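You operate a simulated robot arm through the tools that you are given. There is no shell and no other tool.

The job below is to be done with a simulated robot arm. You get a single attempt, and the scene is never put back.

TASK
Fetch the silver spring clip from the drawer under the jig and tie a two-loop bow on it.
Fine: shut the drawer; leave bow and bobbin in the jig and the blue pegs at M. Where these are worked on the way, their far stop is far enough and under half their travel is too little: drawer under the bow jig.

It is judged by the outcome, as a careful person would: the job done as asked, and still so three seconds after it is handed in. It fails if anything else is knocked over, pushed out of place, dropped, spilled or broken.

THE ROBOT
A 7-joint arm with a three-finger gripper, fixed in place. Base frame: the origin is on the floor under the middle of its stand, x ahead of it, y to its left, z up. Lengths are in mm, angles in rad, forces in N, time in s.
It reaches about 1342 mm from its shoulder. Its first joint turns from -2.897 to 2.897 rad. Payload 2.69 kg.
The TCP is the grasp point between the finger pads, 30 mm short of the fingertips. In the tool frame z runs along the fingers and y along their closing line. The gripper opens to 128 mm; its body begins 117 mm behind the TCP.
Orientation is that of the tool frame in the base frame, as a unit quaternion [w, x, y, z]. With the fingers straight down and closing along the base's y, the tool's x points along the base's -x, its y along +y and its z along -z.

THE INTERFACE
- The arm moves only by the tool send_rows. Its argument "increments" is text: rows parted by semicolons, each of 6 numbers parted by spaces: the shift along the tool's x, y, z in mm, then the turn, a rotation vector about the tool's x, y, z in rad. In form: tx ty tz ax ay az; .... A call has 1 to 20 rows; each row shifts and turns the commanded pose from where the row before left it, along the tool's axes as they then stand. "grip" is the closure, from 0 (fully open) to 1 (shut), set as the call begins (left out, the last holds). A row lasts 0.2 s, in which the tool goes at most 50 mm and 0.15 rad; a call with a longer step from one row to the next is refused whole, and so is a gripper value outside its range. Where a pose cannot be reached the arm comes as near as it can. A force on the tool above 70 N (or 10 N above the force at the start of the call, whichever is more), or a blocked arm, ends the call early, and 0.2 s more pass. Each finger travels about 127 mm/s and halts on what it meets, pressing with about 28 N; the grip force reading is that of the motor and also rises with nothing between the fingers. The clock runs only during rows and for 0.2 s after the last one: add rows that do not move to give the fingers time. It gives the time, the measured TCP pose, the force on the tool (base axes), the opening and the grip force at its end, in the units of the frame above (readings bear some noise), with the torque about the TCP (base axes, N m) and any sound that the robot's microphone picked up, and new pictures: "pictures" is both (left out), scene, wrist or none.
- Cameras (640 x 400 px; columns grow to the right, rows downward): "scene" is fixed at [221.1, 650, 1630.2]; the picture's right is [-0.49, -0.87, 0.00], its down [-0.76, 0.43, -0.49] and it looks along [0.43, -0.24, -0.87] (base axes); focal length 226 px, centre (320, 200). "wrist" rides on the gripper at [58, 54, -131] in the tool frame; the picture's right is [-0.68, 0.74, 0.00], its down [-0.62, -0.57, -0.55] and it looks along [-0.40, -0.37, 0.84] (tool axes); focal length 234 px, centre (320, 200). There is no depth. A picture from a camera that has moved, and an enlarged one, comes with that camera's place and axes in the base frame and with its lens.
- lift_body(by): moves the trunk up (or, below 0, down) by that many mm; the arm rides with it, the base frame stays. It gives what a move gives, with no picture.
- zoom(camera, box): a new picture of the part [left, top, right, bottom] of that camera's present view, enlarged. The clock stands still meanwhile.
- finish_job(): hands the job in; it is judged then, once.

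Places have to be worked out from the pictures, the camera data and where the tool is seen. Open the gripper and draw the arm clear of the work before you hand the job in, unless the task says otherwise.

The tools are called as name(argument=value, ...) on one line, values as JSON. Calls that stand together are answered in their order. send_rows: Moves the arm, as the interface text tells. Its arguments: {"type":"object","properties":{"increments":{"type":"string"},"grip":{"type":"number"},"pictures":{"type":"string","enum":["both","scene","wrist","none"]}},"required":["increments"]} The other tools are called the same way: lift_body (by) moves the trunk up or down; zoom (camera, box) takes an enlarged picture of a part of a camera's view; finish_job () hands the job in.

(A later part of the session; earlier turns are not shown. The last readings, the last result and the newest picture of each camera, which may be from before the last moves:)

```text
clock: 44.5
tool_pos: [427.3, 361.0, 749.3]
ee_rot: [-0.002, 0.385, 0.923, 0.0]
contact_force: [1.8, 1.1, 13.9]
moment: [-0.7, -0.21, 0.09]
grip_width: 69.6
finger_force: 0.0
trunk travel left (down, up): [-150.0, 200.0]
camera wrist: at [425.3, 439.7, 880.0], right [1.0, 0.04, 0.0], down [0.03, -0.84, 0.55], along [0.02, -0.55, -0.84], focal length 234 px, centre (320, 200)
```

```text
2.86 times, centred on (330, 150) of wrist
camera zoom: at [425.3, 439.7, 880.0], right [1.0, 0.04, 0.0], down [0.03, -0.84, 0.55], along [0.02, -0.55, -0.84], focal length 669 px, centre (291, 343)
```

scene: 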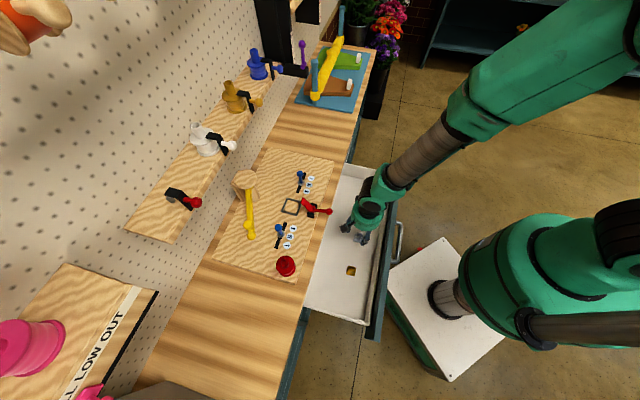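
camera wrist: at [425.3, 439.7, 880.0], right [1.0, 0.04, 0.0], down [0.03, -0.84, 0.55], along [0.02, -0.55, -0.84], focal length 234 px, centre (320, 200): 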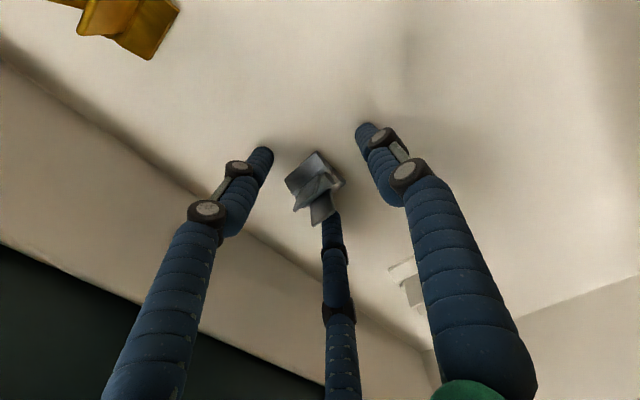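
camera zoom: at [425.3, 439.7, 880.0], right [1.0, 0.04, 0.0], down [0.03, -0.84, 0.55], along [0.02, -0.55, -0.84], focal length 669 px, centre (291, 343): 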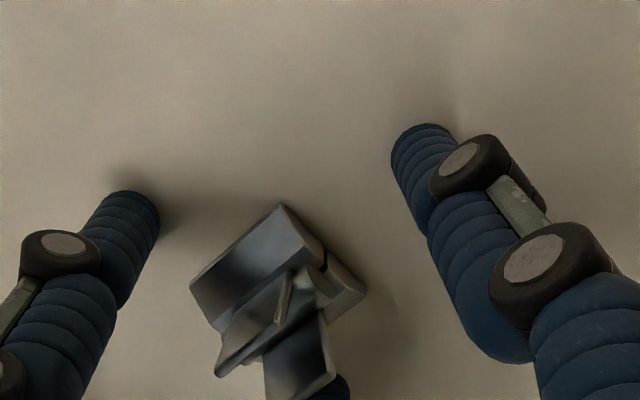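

Finger 3 touched the drawer floor (14 N), so the fingertips are at floor level. I raise 2.5 mm and close on the clip.

send_rows(increments="0 0 -2.5 0 0 0; 0 0 0 0 0 0; 0 0 0 0 0 0; 0 0 0 0 0 0; 0 0 0 0 0 0", grip=0.7, pictures="wrist")

zoom(camera="wrist", box=[240, 80, 420, 220])

```text
clock: 45.7
tool_pos: [427.7, 359.7, 750.1]
ee_rot: [-0.002, 0.384, 0.923, 0.0]
contact_force: [-2.7, 1.3, 5.5]
moment: [0.18, -0.09, 0.04]
grip_width: 40.3
finger_force: 18.6
trunk travel left (down, up): [-150.0, 200.0]
camera wrist: at [424.6, 439.8, 881.0], right [1.0, 0.04, 0.0], down [0.04, -0.84, 0.55], along [0.02, -0.55, -0.84], focal length 234 px, centre (320, 200)
```

wrist: 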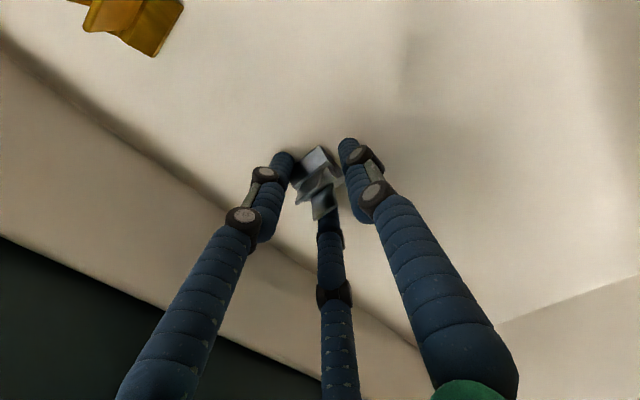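

```text
2.86 times, centred on (330, 150) of wrist
camera zoom: at [424.6, 439.8, 881.0], right [1.0, 0.04, 0.0], down [0.04, -0.84, 0.55], along [0.02, -0.55, -0.84], focal length 669 px, centre (291, 343)
```

zoom: 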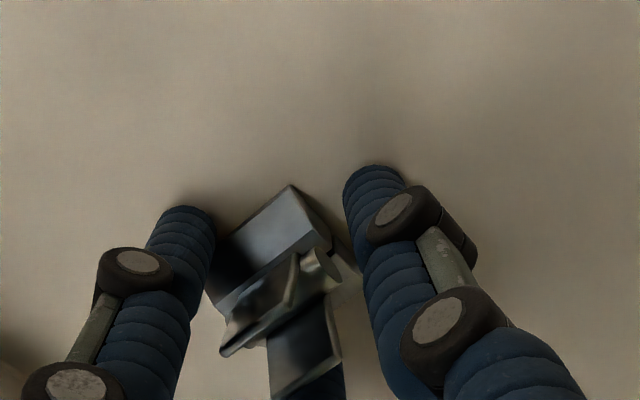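

The fingers now touch the clip. I close fully to grip it, then check before lifting.

send_rows(increments="0 0 0 0 0 0; 0 0 0 0 0 0; 0 0 0 0 0 0; 0 0 0 0 0 0", grip=1, pictures="wrist")

zoom(camera="wrist", box=[240, 80, 420, 220])

```text
clock: 46.7
tool_pos: [427.9, 360.5, 750.6]
ee_rot: [-0.002, 0.385, 0.923, 0.0]
contact_force: [-0.4, -0.7, 1.5]
moment: [0.05, -0.03, -0.01]
grip_width: 39.1
finger_force: 44.8
trunk travel left (down, up): [-150.0, 200.0]
camera wrist: at [424.9, 439.9, 881.0], right [1.0, 0.04, 0.0], down [0.03, -0.84, 0.55], along [0.02, -0.55, -0.84], focal length 234 px, centre (320, 200)
```

wrist: 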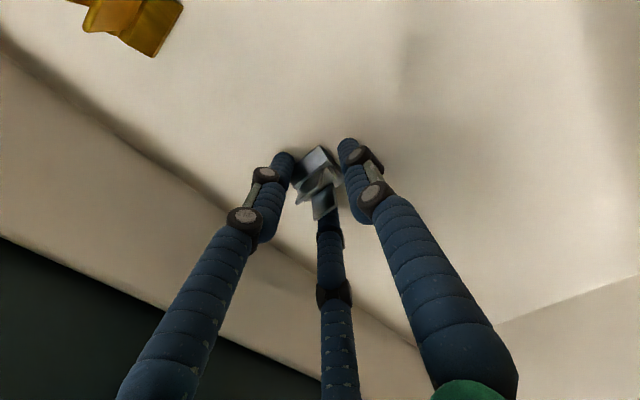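

```text
2.86 times, centred on (330, 150) of wrist
camera zoom: at [424.9, 439.9, 881.0], right [1.0, 0.04, 0.0], down [0.03, -0.84, 0.55], along [0.02, -0.55, -0.84], focal length 669 px, centre (291, 343)
```

zoom: 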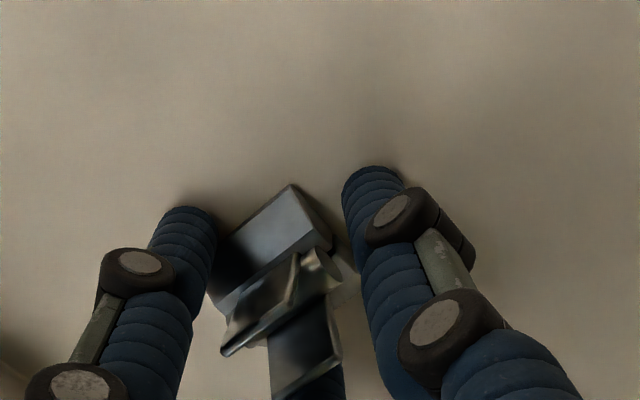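

Gripped at width 39 mm. I lift 40 mm slowly to verify that the clip comes along.

send_rows(increments="0 0 -5 0 0 0; 0 0 -10 0 0 0; 0 0 -10 0 0 0; 0 0 -15 0 0 0; 0 0 0 0 0 0", pictures="both")

zoom(camera="wrist", box=[240, 80, 420, 220])

zoom(camera="scene", box=[320, 180, 400, 290])

```text
clock: 47.9
tool_pos: [427.8, 361.5, 790.4]
ee_rot: [-0.002, 0.384, 0.923, -0.001]
contact_force: [-1.0, -0.6, -0.1]
moment: [-0.01, -0.02, 0.0]
grip_width: 39.0
finger_force: 45.2
trunk travel left (down, up): [-150.0, 200.0]
camera wrist: at [424.3, 440.6, 921.9], right [1.0, 0.04, 0.0], down [0.03, -0.84, 0.55], along [0.02, -0.55, -0.84], focal length 234 px, centre (320, 200)
```

scene: 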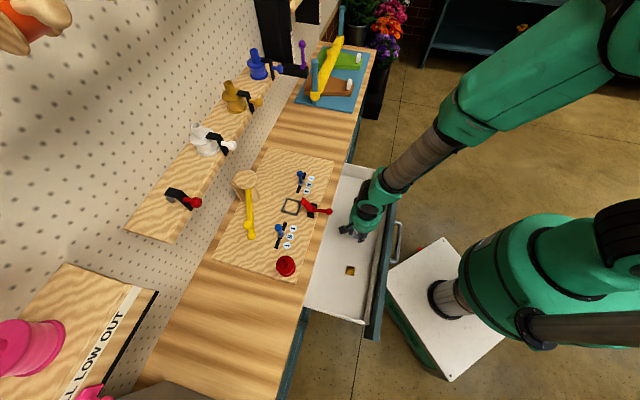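
wrist: 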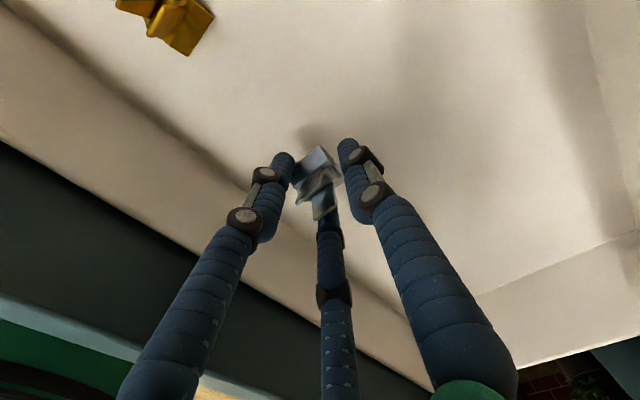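

```text
2.86 times, centred on (330, 150) of wrist
camera zoom: at [424.3, 440.6, 921.9], right [1.0, 0.04, 0.0], down [0.03, -0.84, 0.55], along [0.02, -0.55, -0.84], focal length 669 px, centre (291, 343)
```

zoom: 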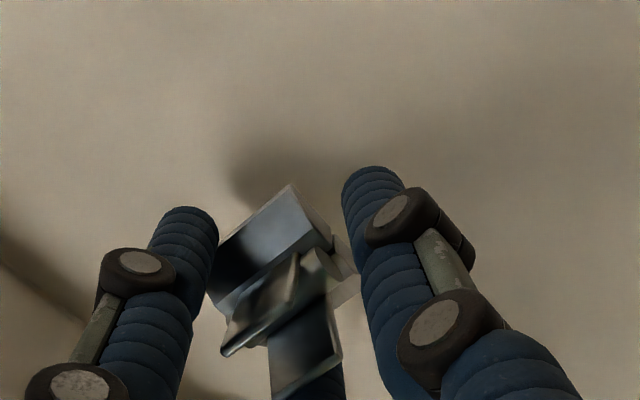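

```text
3.64 times, centred on (360, 235) of scene
camera zoom: at [221.1, 650.0, 1630.2], right [-0.49, -0.87, 0.0], down [-0.76, 0.43, -0.49], along [0.43, -0.24, -0.87], focal length 821 px, centre (174, 73)
```

zoom: 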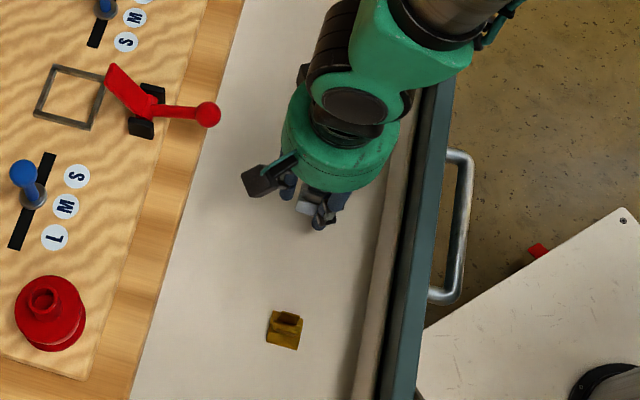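

The clip is held securely. I lift it out of the drawer, clear of everything on the board, and check before moving forward over the jig.

send_rows(increments="0 0 -40 0 0 0; 0 0 -45 0 0 0; 0 0 -45 0 0 0; 0 0 -45 0 0 0; 0 0 -45 0 0 0; 0 0 -45 0 0 0; 15 40 0 0 0 0; 15 45 0 0 0 0; 0 45 0 0 0 0; 0 0 0 0 0 0", pictures="both")

zoom(camera="wrist", box=[240, 60, 440, 220])

zoom(camera="scene", box=[200, 80, 400, 280])

```text
clock: 50.1
tool_pos: [500.6, 470.9, 1059.6]
ee_rot: [-0.002, 0.385, 0.923, -0.001]
contact_force: [-0.1, 0.7, -0.3]
moment: [-0.01, 0.05, 0.0]
grip_width: 39.1
finger_force: 44.5
trunk travel left (down, up): [-150.0, 200.0]
camera wrist: at [499.3, 550.6, 1190.4], right [1.0, 0.04, 0.0], down [0.04, -0.84, 0.55], along [0.02, -0.55, -0.84], focal length 234 px, centre (320, 200)
```

scene: 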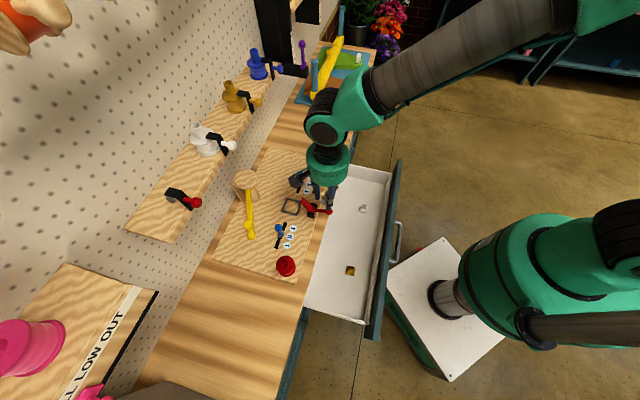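
wrist: 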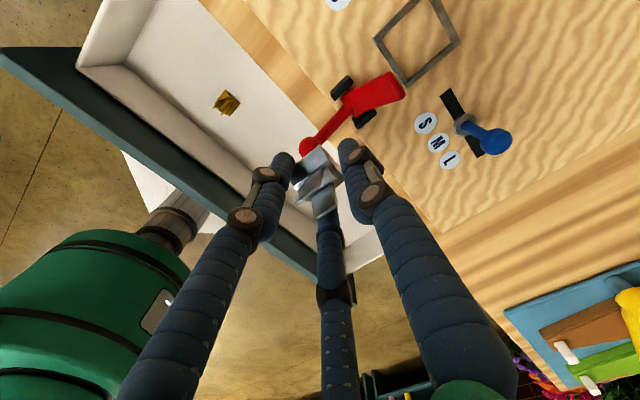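

```text
2.50 times, centred on (340, 140) of wrist
camera zoom: at [499.3, 550.6, 1190.4], right [1.0, 0.04, 0.0], down [0.04, -0.84, 0.55], along [0.02, -0.55, -0.84], focal length 585 px, centre (270, 350)
```

zoom: 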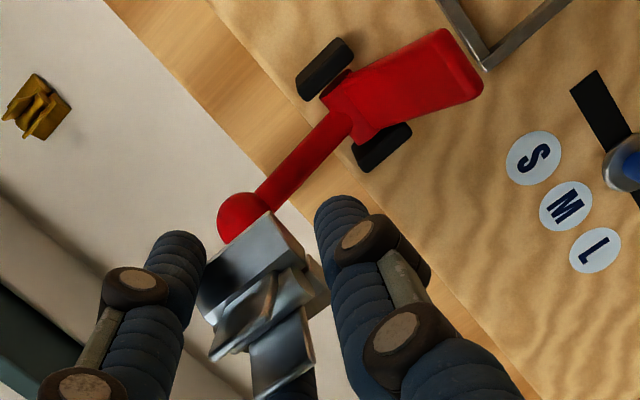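

```text
2.00 times, centred on (300, 180) of scene
camera zoom: at [221.1, 650.0, 1630.2], right [-0.49, -0.87, 0.0], down [-0.76, 0.43, -0.49], along [0.43, -0.24, -0.87], focal length 452 px, centre (360, 240)
```

zoom: 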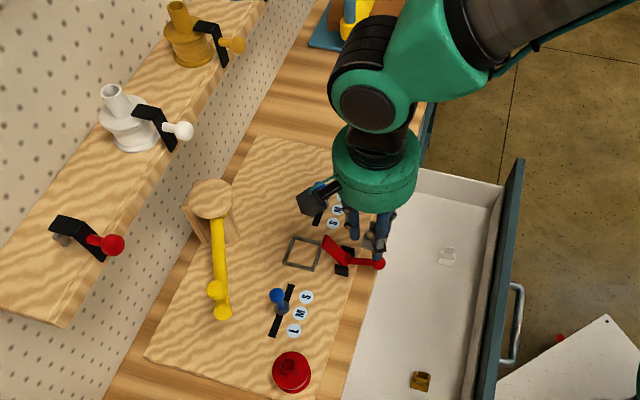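

From this view the seat frame's centre is at about (a=-17, b=808). The clip sits about (+2, +3) off the TCP, so I move the TCP to (-19, 805), staying high over the clamp.

send_rows(increments="0.5 30 0 0 0 0; 0.5 30 0 0 0 0; 0.5 30 0 0 0 0; 0.5 28 0 0 0 0; 0 0 0 0 0 0", pictures="both")

zoom(camera="wrist", box=[240, 60, 440, 220])

zoom(camera="scene", box=[180, 80, 380, 280])

```text
clock: 51.3
tool_pos: [583.9, 557.1, 1054.4]
ee_rot: [-0.002, 0.385, 0.923, -0.001]
contact_force: [-0.3, 0.5, -0.9]
moment: [0.0, 0.08, 0.01]
grip_width: 39.1
finger_force: 44.6
trunk travel left (down, up): [-150.0, 200.0]
camera wrist: at [581.2, 636.8, 1185.0], right [1.0, 0.04, 0.0], down [0.04, -0.84, 0.55], along [0.02, -0.55, -0.84], focal length 234 px, centre (320, 200)
```

scene: 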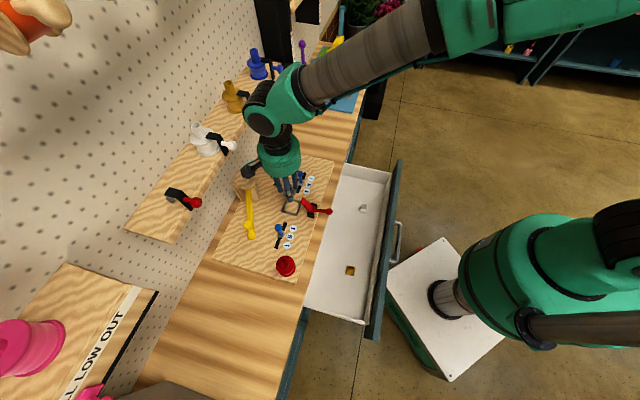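
wrist: 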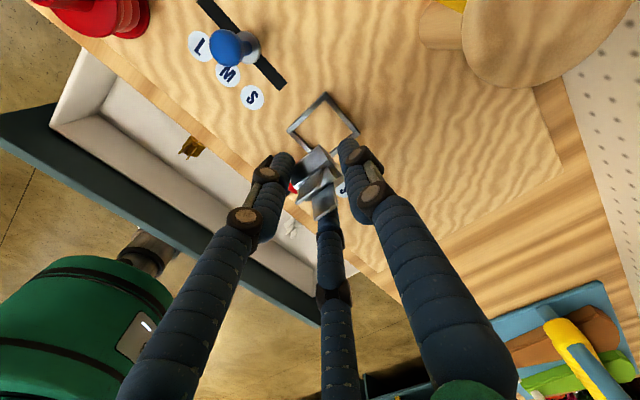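

```text
2.50 times, centred on (340, 140) of wrist
camera zoom: at [581.2, 636.8, 1185.0], right [1.0, 0.04, 0.0], down [0.04, -0.84, 0.55], along [0.02, -0.55, -0.84], focal length 585 px, centre (270, 350)
```

zoom: 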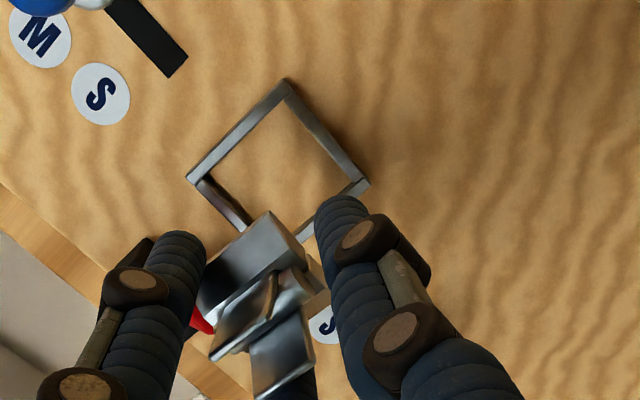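

```text
2.00 times, centred on (280, 180) of scene
camera zoom: at [221.1, 650.0, 1630.2], right [-0.49, -0.87, 0.0], down [-0.76, 0.43, -0.49], along [0.43, -0.24, -0.87], focal length 452 px, centre (400, 240)
```

zoom: 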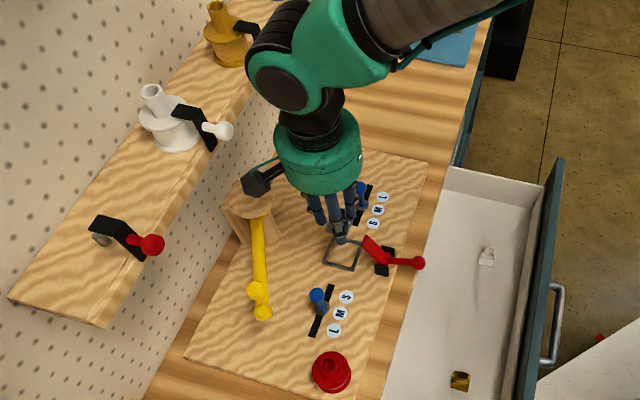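

The seat is now seen centred at about (a=-18.5, b=812). I shift slightly and lower to z≈1003 to verify the alignment of clip and frame.

send_rows(increments="-1 1.5 14 0 0 0; 0 0 14 0 0 0; 0 0 14 0 0 0; 0 0 10 0 0 0; 0 0 0 0 0 0", pictures="both")

zoom(camera="wrist", box=[250, 80, 410, 220])

zoom(camera="scene", box=[240, 150, 340, 260])

```text
clock: 52.5
tool_pos: [581.9, 558.3, 1003.3]
ee_rot: [-0.001, 0.384, 0.923, 0.0]
contact_force: [-0.4, 0.3, -0.8]
moment: [0.02, 0.04, -0.03]
grip_width: 39.0
finger_force: 45.4
trunk travel left (down, up): [-150.0, 200.0]
camera wrist: at [579.0, 638.2, 1134.3], right [1.0, 0.04, 0.0], down [0.03, -0.84, 0.55], along [0.02, -0.55, -0.84], focal length 234 px, centre (320, 200)
```

scene: 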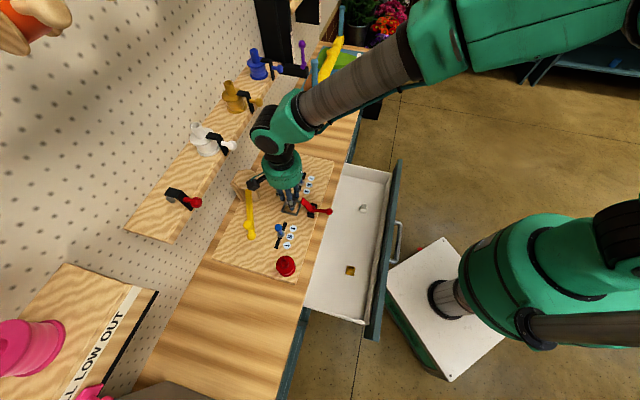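
wrist: 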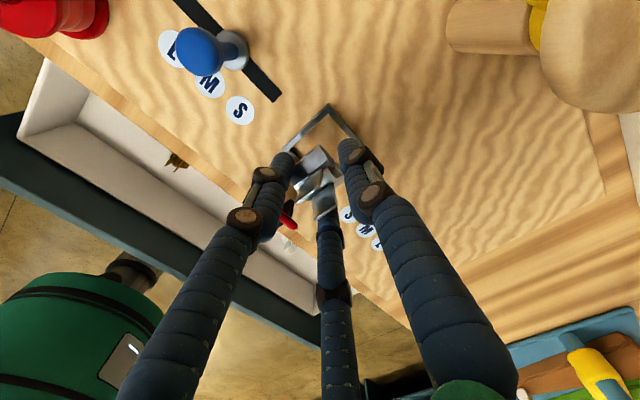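

```text
2.86 times, centred on (330, 150) of wrist
camera zoom: at [579.0, 638.2, 1134.3], right [1.0, 0.04, 0.0], down [0.03, -0.84, 0.55], along [0.02, -0.55, -0.84], focal length 669 px, centre (291, 343)
```

zoom: 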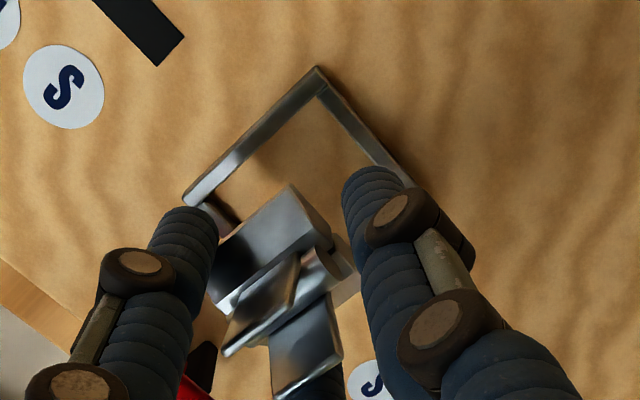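

```text
3.64 times, centred on (290, 205) of scene
camera zoom: at [221.1, 650.0, 1630.2], right [-0.49, -0.87, 0.0], down [-0.76, 0.43, -0.49], along [0.43, -0.24, -0.87], focal length 821 px, centre (429, 182)
```

zoom: 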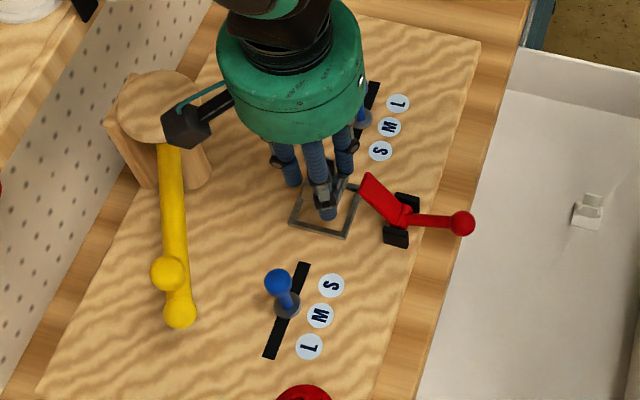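

The seat centre is about (-2, +6.5) from the TCP while the clip is about (+0.5, +3.3), so I shift by (-2.5, +3.2) and go lower.

send_rows(increments="-2.5 3.2 8 0 0 0; 0 0 10 0 0 0; 0 0 6 0 0 0; 0 0 0 0 0 0", pictures="both")

zoom(camera="wrist", box=[250, 80, 410, 220])

zoom(camera="scene", box=[260, 170, 320, 240])

```text
clock: 53.5
tool_pos: [588.0, 558.0, 979.1]
ee_rot: [-0.002, 0.384, 0.923, -0.001]
contact_force: [-0.1, -0.1, -0.3]
moment: [0.02, 0.02, 0.01]
grip_width: 39.0
finger_force: 45.2
trunk travel left (down, up): [-150.0, 200.0]
camera wrist: at [584.5, 637.9, 1110.3], right [1.0, 0.04, 0.0], down [0.03, -0.84, 0.55], along [0.02, -0.55, -0.84], focal length 234 px, centre (320, 200)
```

scene: 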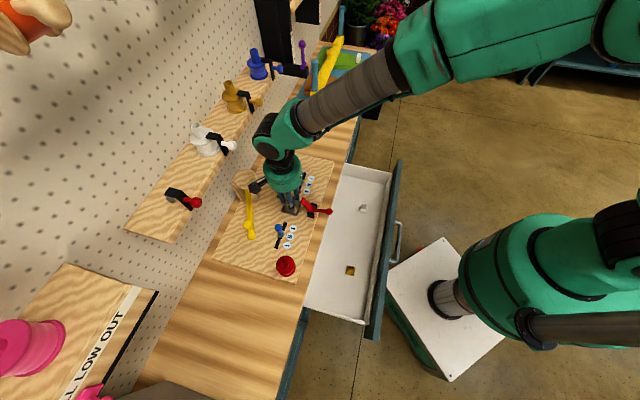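
wrist: 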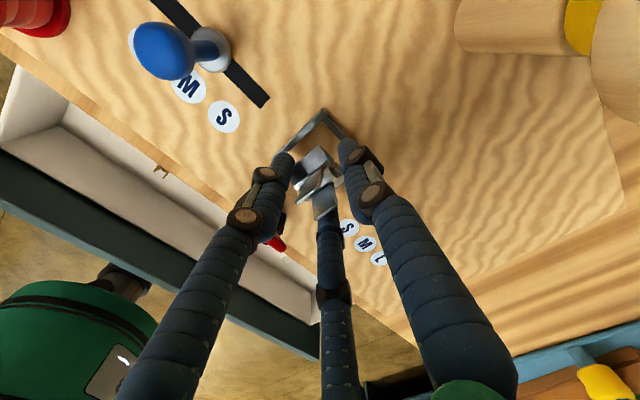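

```text
2.86 times, centred on (330, 150) of wrist
camera zoom: at [584.5, 637.9, 1110.3], right [1.0, 0.04, 0.0], down [0.03, -0.84, 0.55], along [0.02, -0.55, -0.84], focal length 669 px, centre (291, 343)
```

zoom: 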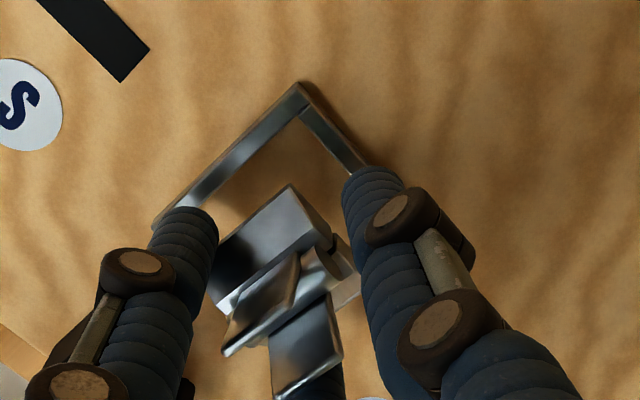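

```text
5.71 times, centred on (290, 205) of scene
camera zoom: at [221.1, 650.0, 1630.2], right [-0.49, -0.87, 0.0], down [-0.76, 0.43, -0.49], along [0.43, -0.24, -0.87], focal length 1290 px, centre (491, 171)
```

zoom: 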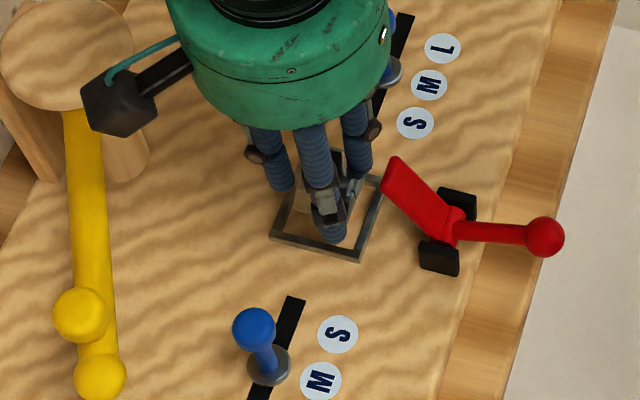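

Alignment is within about 3 mm of the frame centre. I nudge +2 mm along a and lower in small steps, watching for contact.

send_rows(increments="2 0 3 0 0 0; 0 0 3 0 0 0; 0 0 3 0 0 0; 0 0 0 0 0 0", pictures="wrist")

zoom(camera="wrist", box=[250, 80, 410, 220])

```text
clock: 54.5
tool_pos: [585.0, 559.3, 971.6]
ee_rot: [-0.002, 0.384, 0.923, -0.001]
contact_force: [0.9, 0.3, -1.0]
moment: [0.0, 0.0, 0.01]
grip_width: 39.2
finger_force: 44.8
trunk travel left (down, up): [-150.0, 200.0]
camera wrist: at [583.4, 639.0, 1101.5], right [1.0, 0.04, 0.0], down [0.03, -0.84, 0.55], along [0.02, -0.55, -0.84], focal length 234 px, centre (320, 200)
```

wrist: 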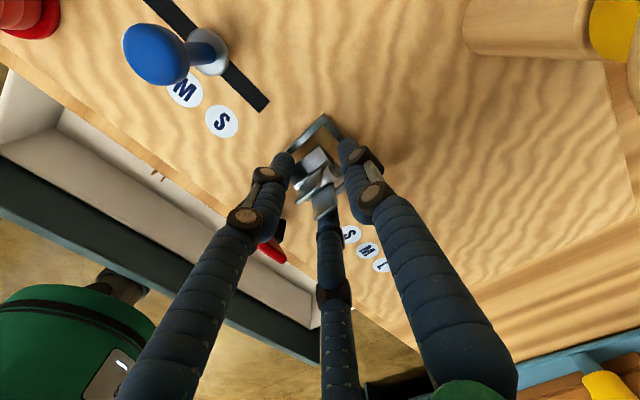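

```text
2.86 times, centred on (330, 150) of wrist
camera zoom: at [583.4, 639.0, 1101.5], right [1.0, 0.04, 0.0], down [0.03, -0.84, 0.55], along [0.02, -0.55, -0.84], focal length 669 px, centre (291, 343)
```

zoom: 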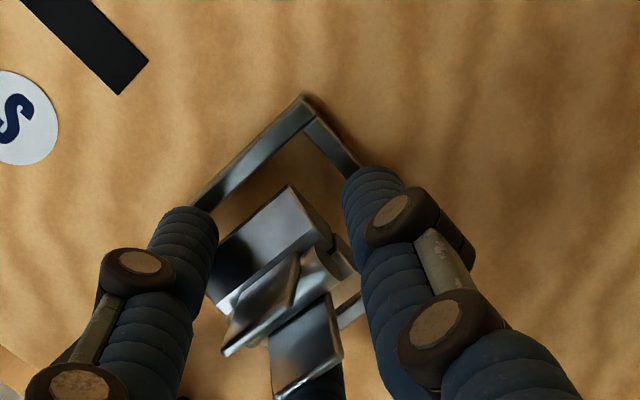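

Still free and well centred. I continue down in 2–3 mm steps.

send_rows(increments="0 0 3 0 0 0; 0 0 2 0 0 0; 0 0 2 0 0 0; 0 0 0 0 0 0", pictures="wrist")

zoom(camera="wrist", box=[250, 80, 410, 220])

```text
clock: 55.5
tool_pos: [585.2, 560.4, 963.6]
ee_rot: [-0.002, 0.384, 0.923, 0.0]
contact_force: [-0.8, -0.2, -0.8]
moment: [0.03, -0.01, 0.01]
grip_width: 39.0
finger_force: 45.0
trunk travel left (down, up): [-150.0, 200.0]
camera wrist: at [583.2, 639.6, 1093.8], right [1.0, 0.04, 0.0], down [0.03, -0.84, 0.55], along [0.02, -0.55, -0.84], focal length 234 px, centre (320, 200)
```

wrist: 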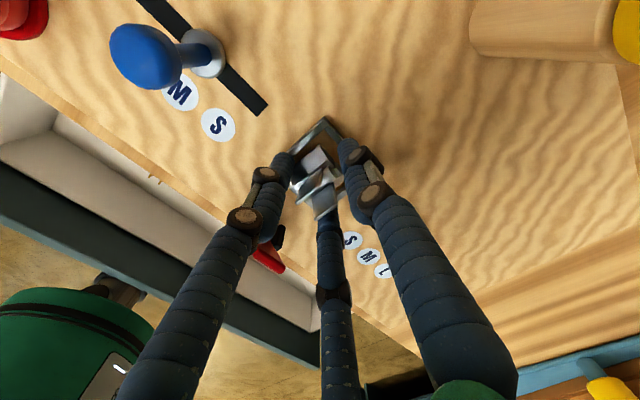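

```text
2.86 times, centred on (330, 150) of wrist
camera zoom: at [583.2, 639.6, 1093.8], right [1.0, 0.04, 0.0], down [0.03, -0.84, 0.55], along [0.02, -0.55, -0.84], focal length 669 px, centre (291, 343)
```

zoom: 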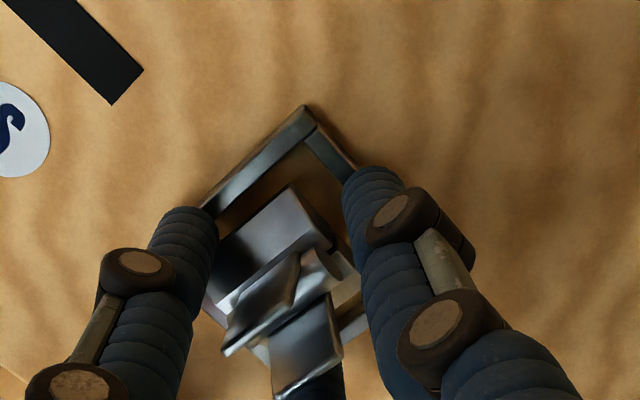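

send_rows(increments="0 0 2 0 0 0; 0 0 2 0 0 0; 0 0 2 0 0 0; 0 0 0 0 0 0", pictures="wrist")

zoom(camera="wrist", box=[250, 80, 410, 220])

```text
clock: 56.5
tool_pos: [585.2, 559.4, 962.3]
ee_rot: [0.0, 0.385, 0.923, 0.002]
contact_force: [-7.3, -4.9, 40.4]
moment: [-1.35, 0.09, -0.32]
grip_width: 39.1
finger_force: 44.8
trunk travel left (down, up): [-150.0, 200.0]
camera wrist: at [583.0, 639.3, 1093.2], right [1.0, 0.04, 0.0], down [0.03, -0.84, 0.54], along [0.02, -0.54, -0.84], focal length 234 px, centre (320, 200)
```

wrist: 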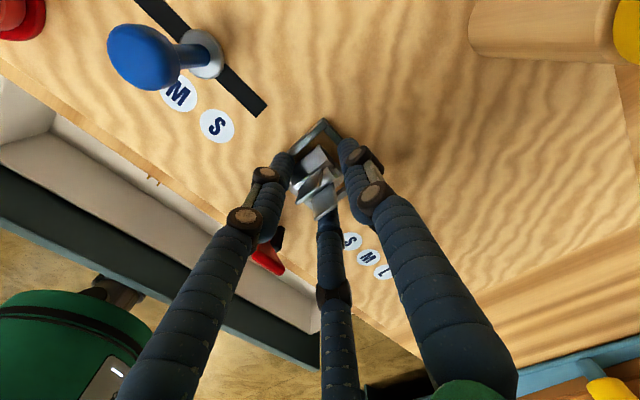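

```text
2.86 times, centred on (330, 150) of wrist
camera zoom: at [583.0, 639.3, 1093.2], right [1.0, 0.04, 0.0], down [0.03, -0.84, 0.54], along [0.02, -0.54, -0.84], focal length 669 px, centre (291, 343)
```

zoom: 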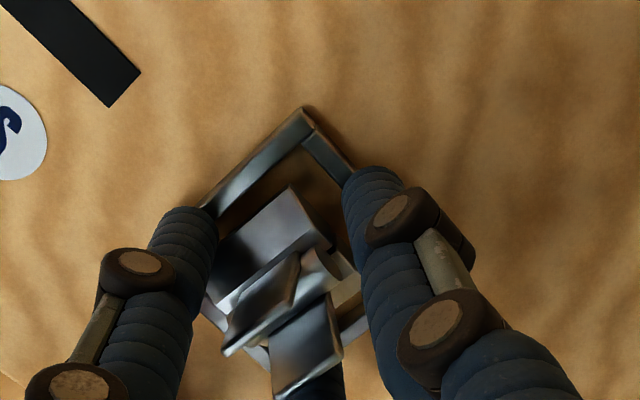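

Finger 3 has landed on the frame's rim (40 N), with the clip inside the frame a few mm above the board. I relieve the pressure first.

send_rows(increments="0 0 -2.5 0 0 0; 0 0 -2 0 0 0; 0 0 0 0 0 0", pictures="none")

```text
clock: 57.3
tool_pos: [586.7, 560.7, 962.2]
ee_rot: [-0.001, 0.385, 0.923, 0.001]
contact_force: [-0.8, 6.4, 25.9]
moment: [-0.6, -0.22, -0.1]
grip_width: 38.8
finger_force: 45.0
trunk travel left (down, up): [-150.0, 200.0]
```

send_rows(increments="0 0 -1.5 0 0 0; 0 0 0 0 0 0", pictures="none")

```text
clock: 57.9
tool_pos: [586.2, 560.0, 961.9]
ee_rot: [-0.002, 0.385, 0.923, -0.001]
contact_force: [2.1, 3.2, 14.0]
moment: [-0.32, -0.15, 0.2]
grip_width: 39.1
finger_force: 45.0
trunk travel left (down, up): [-150.0, 200.0]
```

The load is down to 14 N at nearly zero height offset. I open the fingers just enough to let the clip settle into the frame.

send_rows(increments="0 0 -1 0 0 0; 0 0 0 0 0 0; 0 0 0 0 0 0; 0 0 0 0 0 0", grip=0.58, pictures="both")

zoom(camera="wrist", box=[250, 80, 410, 220])

zoom(camera="scene", box=[260, 170, 320, 240])

```text
clock: 58.9
tool_pos: [586.6, 560.4, 963.0]
ee_rot: [-0.002, 0.384, 0.923, 0.0]
contact_force: [0.7, -0.2, -0.4]
moment: [0.02, 0.01, 0.02]
grip_width: 53.7
finger_force: 0.2
trunk travel left (down, up): [-150.0, 200.0]
camera wrist: at [583.6, 639.7, 1094.2], right [1.0, 0.04, 0.0], down [0.04, -0.84, 0.55], along [0.02, -0.55, -0.84], focal length 234 px, centre (320, 200)
```

scene: 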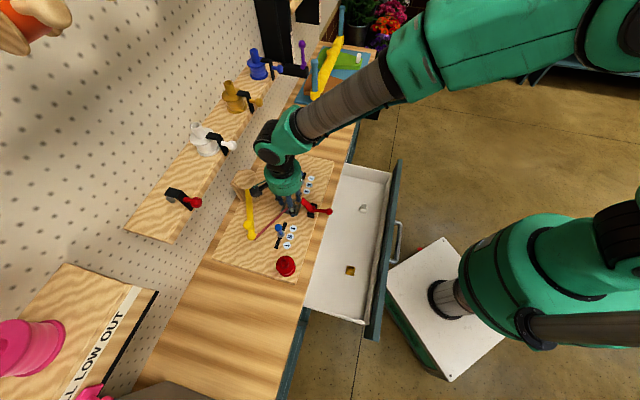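
wrist: 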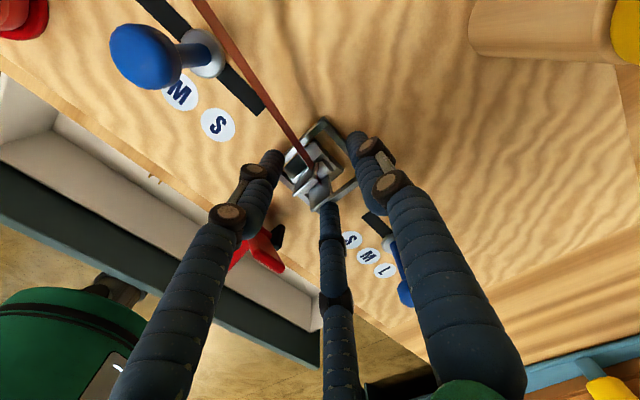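

```text
2.86 times, centred on (330, 150) of wrist
camera zoom: at [583.6, 639.7, 1094.2], right [1.0, 0.04, 0.0], down [0.04, -0.84, 0.55], along [0.02, -0.55, -0.84], focal length 669 px, centre (291, 343)
```

zoom: 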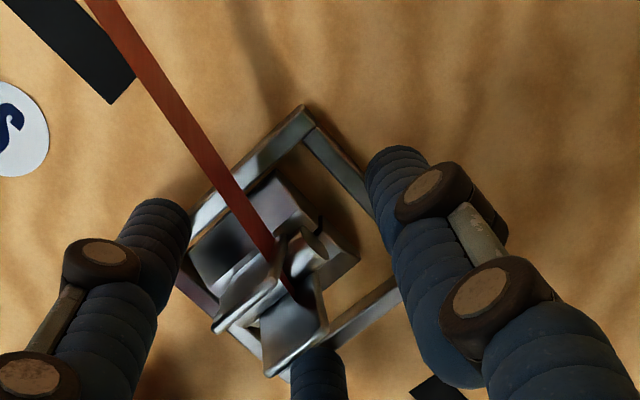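

```text
5.71 times, centred on (290, 205) of scene
camera zoom: at [221.1, 650.0, 1630.2], right [-0.49, -0.87, 0.0], down [-0.76, 0.43, -0.49], along [0.43, -0.24, -0.87], focal length 1290 px, centre (491, 171)
```

zoom: 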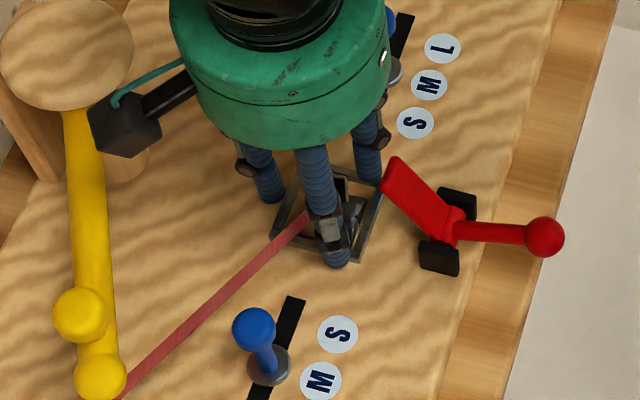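

The clip has settled in the frame, and a red ribbon has appeared from the tip of the yellow arm to the clip, so it is seated and threaded. I raise the gripper straight up, slowly and clear of the ribbon, and look.

send_rows(increments="0 0 -8 0 0 0; 0 0 -15 0 0 0; 0 0 -20 0 0 0; 0 0 -25 0 0 0; 0 0 -27 0 0 0; 0 0 0 0 0 0", grip=0.54, pictures="both")

zoom(camera="wrist", box=[220, 40, 420, 220])

zoom(camera="scene", box=[210, 150, 340, 290])

```text
clock: 60.3
tool_pos: [585.2, 559.5, 1059.9]
ee_rot: [-0.002, 0.384, 0.923, 0.0]
contact_force: [0.6, 0.0, 0.2]
moment: [0.0, -0.03, -0.02]
grip_width: 58.6
finger_force: 0.0
trunk travel left (down, up): [-150.0, 200.0]
camera wrist: at [582.8, 640.2, 1190.1], right [1.0, 0.04, 0.0], down [0.03, -0.84, 0.55], along [0.02, -0.55, -0.84], focal length 234 px, centre (320, 200)
```

scene: 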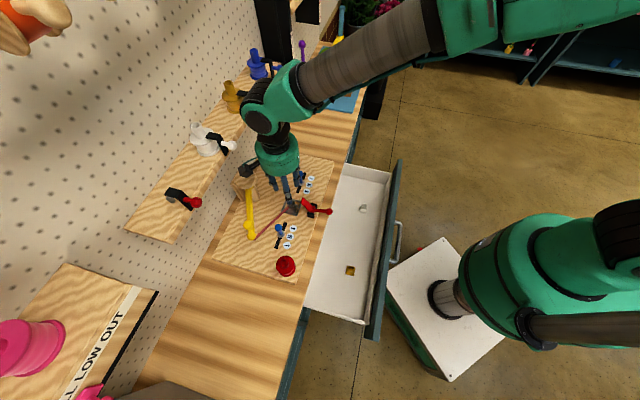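
wrist: 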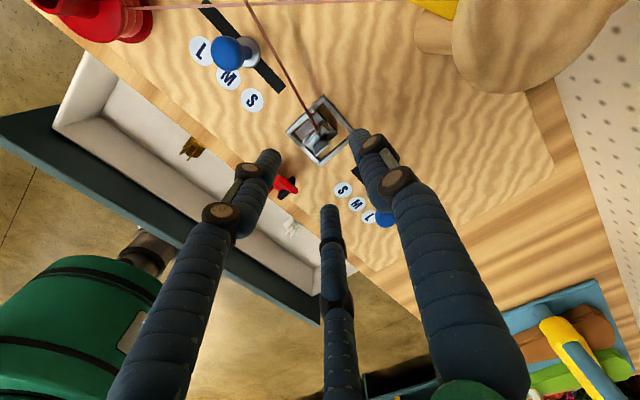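

```text
2.22 times, centred on (320, 130) of wrist
camera zoom: at [582.8, 640.2, 1190.1], right [1.0, 0.04, 0.0], down [0.03, -0.84, 0.55], along [0.02, -0.55, -0.84], focal length 520 px, centre (320, 356)
```

zoom: 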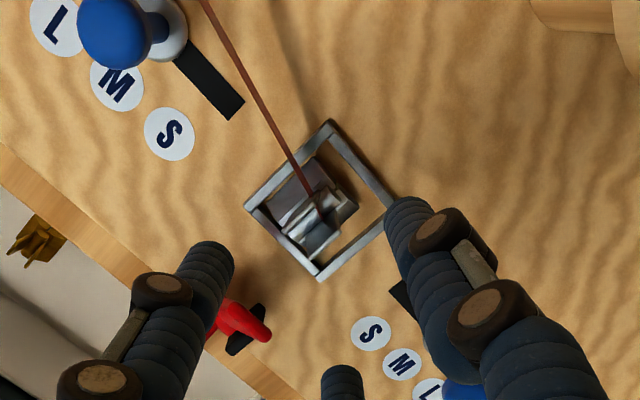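

```text
2.86 times, centred on (275, 220) of scene
camera zoom: at [221.1, 650.0, 1630.2], right [-0.49, -0.87, 0.0], down [-0.76, 0.43, -0.49], along [0.43, -0.24, -0.87], focal length 645 px, centre (449, 143)
```

zoom: 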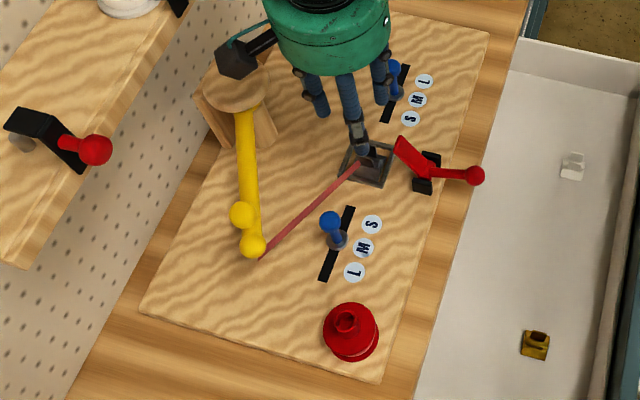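

The clip sits in the frame with the ribbon running to the arm tip, passing behind the left peg. I back off and move to the left end, high up, to study the yellow arm and its knob.

send_rows(increments="0 -16 -30 0 0 0; 0 -16 -30 0 0 0; 0 -16 -30 0 0 0; 42 0 0 0 0 0; 42 0 0 0 0 0; 42 0 0 0 0 0; 42 0 0 0 0 0; 0 0 0 0 0 0", pictures="both")

zoom(camera="wrist", box=[330, 20, 640, 220])

zoom(camera="scene", box=[210, 150, 340, 290])

```text
clock: 62.1
tool_pos: [433.7, 646.1, 1149.8]
ee_rot: [-0.001, 0.384, 0.923, -0.001]
contact_force: [-0.1, -0.2, 0.4]
moment: [-0.04, -0.02, 0.02]
grip_width: 58.7
finger_force: 0.1
trunk travel left (down, up): [-150.0, 200.0]
camera wrist: at [432.6, 725.9, 1279.8], right [1.0, 0.04, 0.0], down [0.03, -0.84, 0.55], along [0.02, -0.55, -0.84], focal length 234 px, centre (320, 200)
```

scene: 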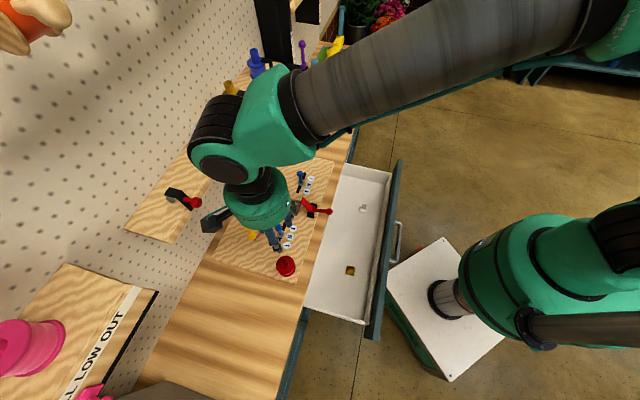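
wrist: 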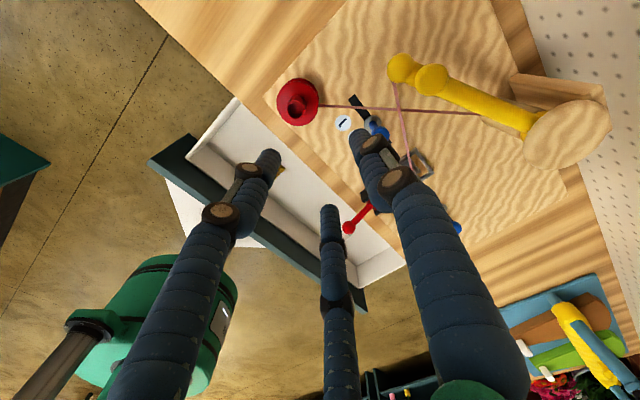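

```text
2.00 times, centred on (485, 120) of wrist
camera zoom: at [432.6, 725.9, 1279.8], right [1.0, 0.04, 0.0], down [0.03, -0.84, 0.55], along [0.02, -0.55, -0.84], focal length 468 px, centre (-10, 360)
```

zoom: 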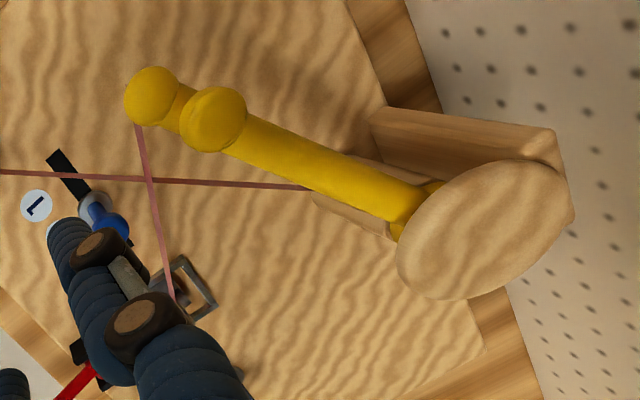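

```text
2.86 times, centred on (275, 220) of scene
camera zoom: at [221.1, 650.0, 1630.2], right [-0.49, -0.87, 0.0], down [-0.76, 0.43, -0.49], along [0.43, -0.24, -0.87], focal length 645 px, centre (449, 143)
```

zoom: 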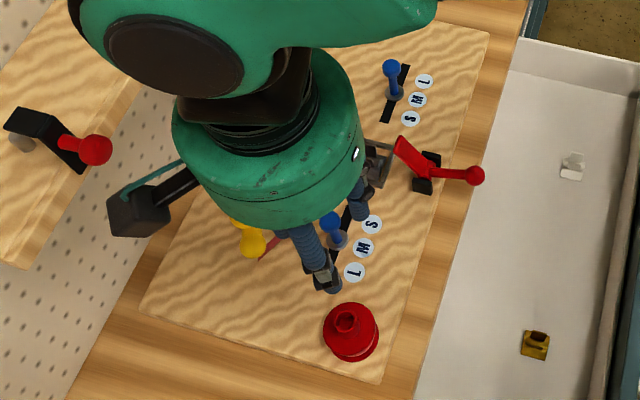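

The knob of the yellow arm is at about (a=128, b=873, z=1059), with the arm itself near z≈1016. A hook ball on the shelf sits above it at z≈1235, so I must tilt the gripper 30° to keep its body away from the shelf. I tilt and move to a pre-grasp point in front of the knob.

send_rows(increments="0 0 0 -0.1309 0 0; 0 0 0 -0.1309 0 0; 0 0 0 -0.1309 0 0; 0 0 0 -0.1309 0 0; -11 20 22 0 0 0; -11 20 22 0 0 0; 0 0 0 0 0 0", pictures="both")

zoom(camera="wrist", box=[240, 20, 480, 220])

zoom(camera="scene", box=[180, 130, 340, 290])

```text
clock: 63.7
tool_pos: [490.4, 671.0, 1131.1]
ee_rot: [0.098, 0.372, 0.892, 0.238]
contact_force: [1.1, 1.5, -0.6]
moment: [-0.02, 0.01, 0.02]
grip_width: 58.8
finger_force: 0.1
trunk travel left (down, up): [-150.0, 200.0]
camera wrist: at [436.3, 698.2, 1272.4], right [0.93, -0.03, 0.36], down [-0.11, -0.98, 0.19], along [0.35, -0.22, -0.91], focal length 234 px, centre (320, 200)
```

scene: 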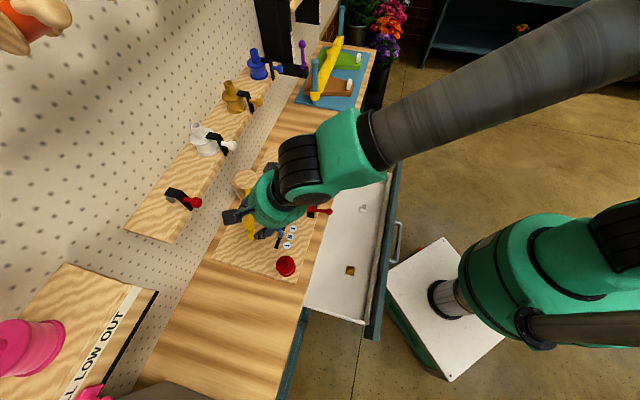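
wrist: 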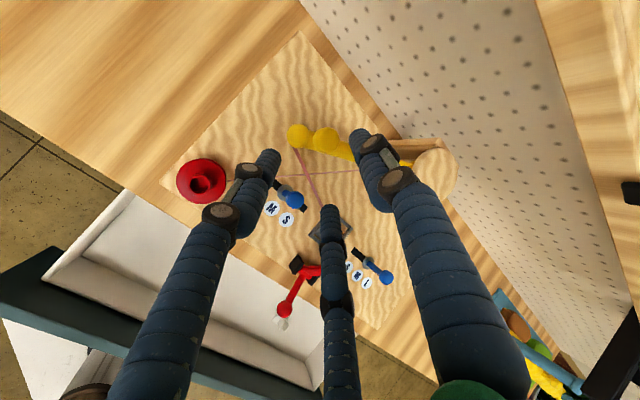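

```text
2.00 times, centred on (360, 120) of wrist
camera zoom: at [436.3, 698.2, 1272.4], right [0.93, -0.03, 0.36], down [-0.11, -0.98, 0.19], along [0.35, -0.22, -0.91], focal length 468 px, centre (240, 360)
```

zoom: 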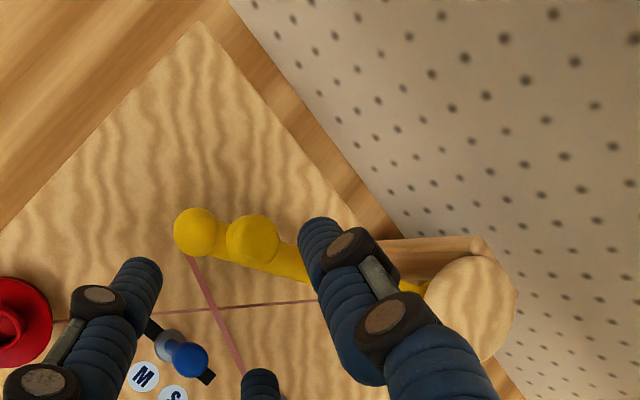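

```text
2.50 times, centred on (260, 210) of scene
camera zoom: at [221.1, 650.0, 1630.2], right [-0.49, -0.87, 0.0], down [-0.76, 0.43, -0.49], along [0.43, -0.24, -0.87], focal length 564 px, centre (470, 175)
```

zoom: 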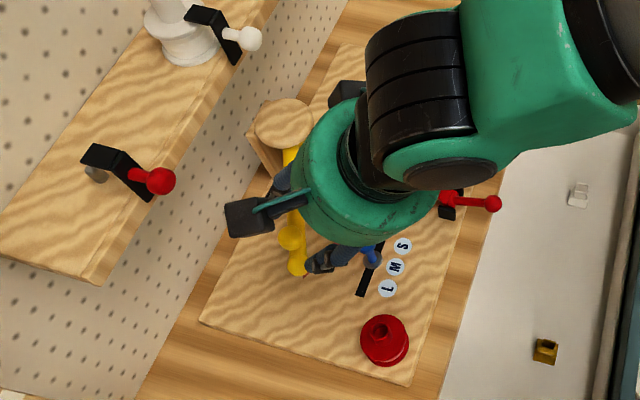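

Both views now agree: the knob is at about (126.5, 874, 1055), 27 mm in diameter. I go halfway in along the finger direction and check clearance to the arm tip.

send_rows(increments="0 3 18 0 0 0; -1 3 18 0 0 0; 0 0 0 0 0 0", grip=0.6, pictures="both")

zoom(camera="wrist", box=[240, 60, 420, 220])

zoom(camera="scene", box=[180, 130, 340, 290])

```text
clock: 64.5
tool_pos: [506.8, 687.7, 1104.8]
ee_rot: [0.097, 0.373, 0.891, 0.239]
contact_force: [1.1, 0.1, -0.8]
moment: [0.01, 0.04, 0.01]
grip_width: 51.3
finger_force: 0.1
trunk travel left (down, up): [-150.0, 200.0]
camera wrist: at [452.8, 714.3, 1245.1], right [0.93, -0.03, 0.36], down [-0.11, -0.98, 0.19], along [0.35, -0.22, -0.91], focal length 234 px, centre (320, 200)
```

scene: 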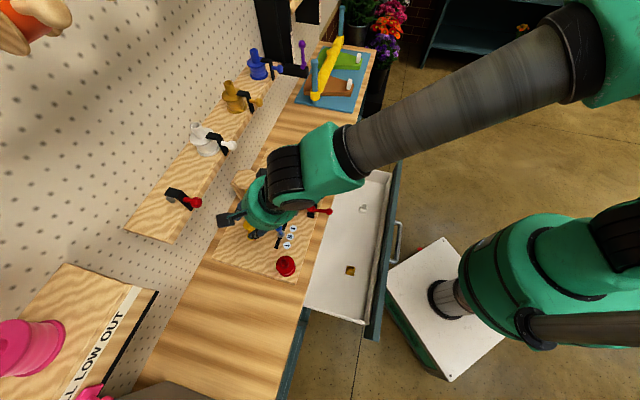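
wrist: 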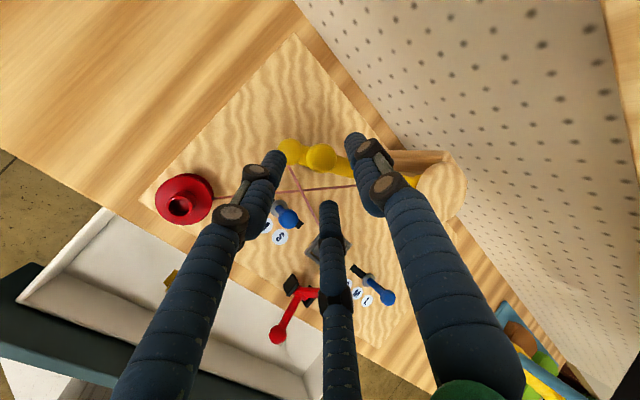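

```text
2.50 times, centred on (330, 140) of wrist
camera zoom: at [452.8, 714.3, 1245.1], right [0.93, -0.03, 0.36], down [-0.11, -0.98, 0.19], along [0.35, -0.22, -0.91], focal length 585 px, centre (295, 350)
```

zoom: 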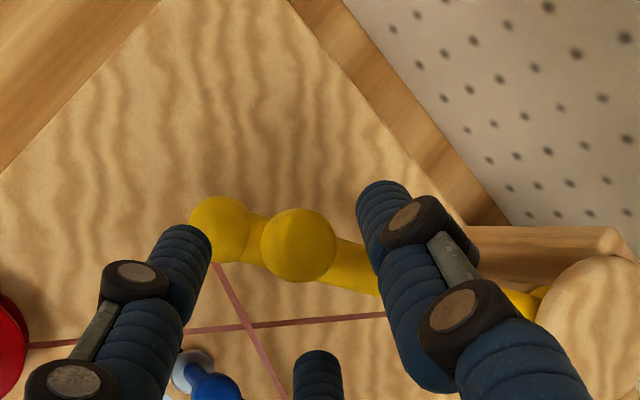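

```text
2.50 times, centred on (260, 210) of scene
camera zoom: at [221.1, 650.0, 1630.2], right [-0.49, -0.87, 0.0], down [-0.76, 0.43, -0.49], along [0.43, -0.24, -0.87], focal length 564 px, centre (470, 175)
```

zoom: 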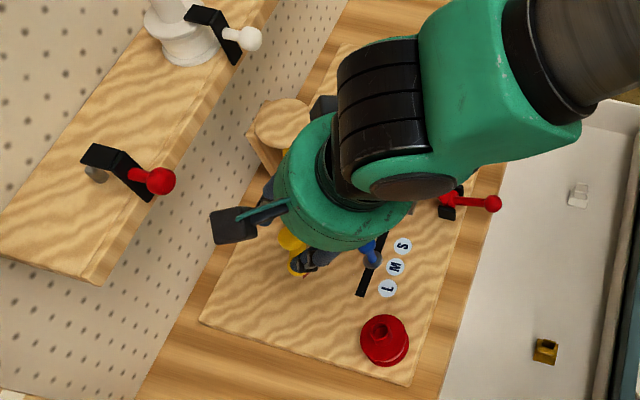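

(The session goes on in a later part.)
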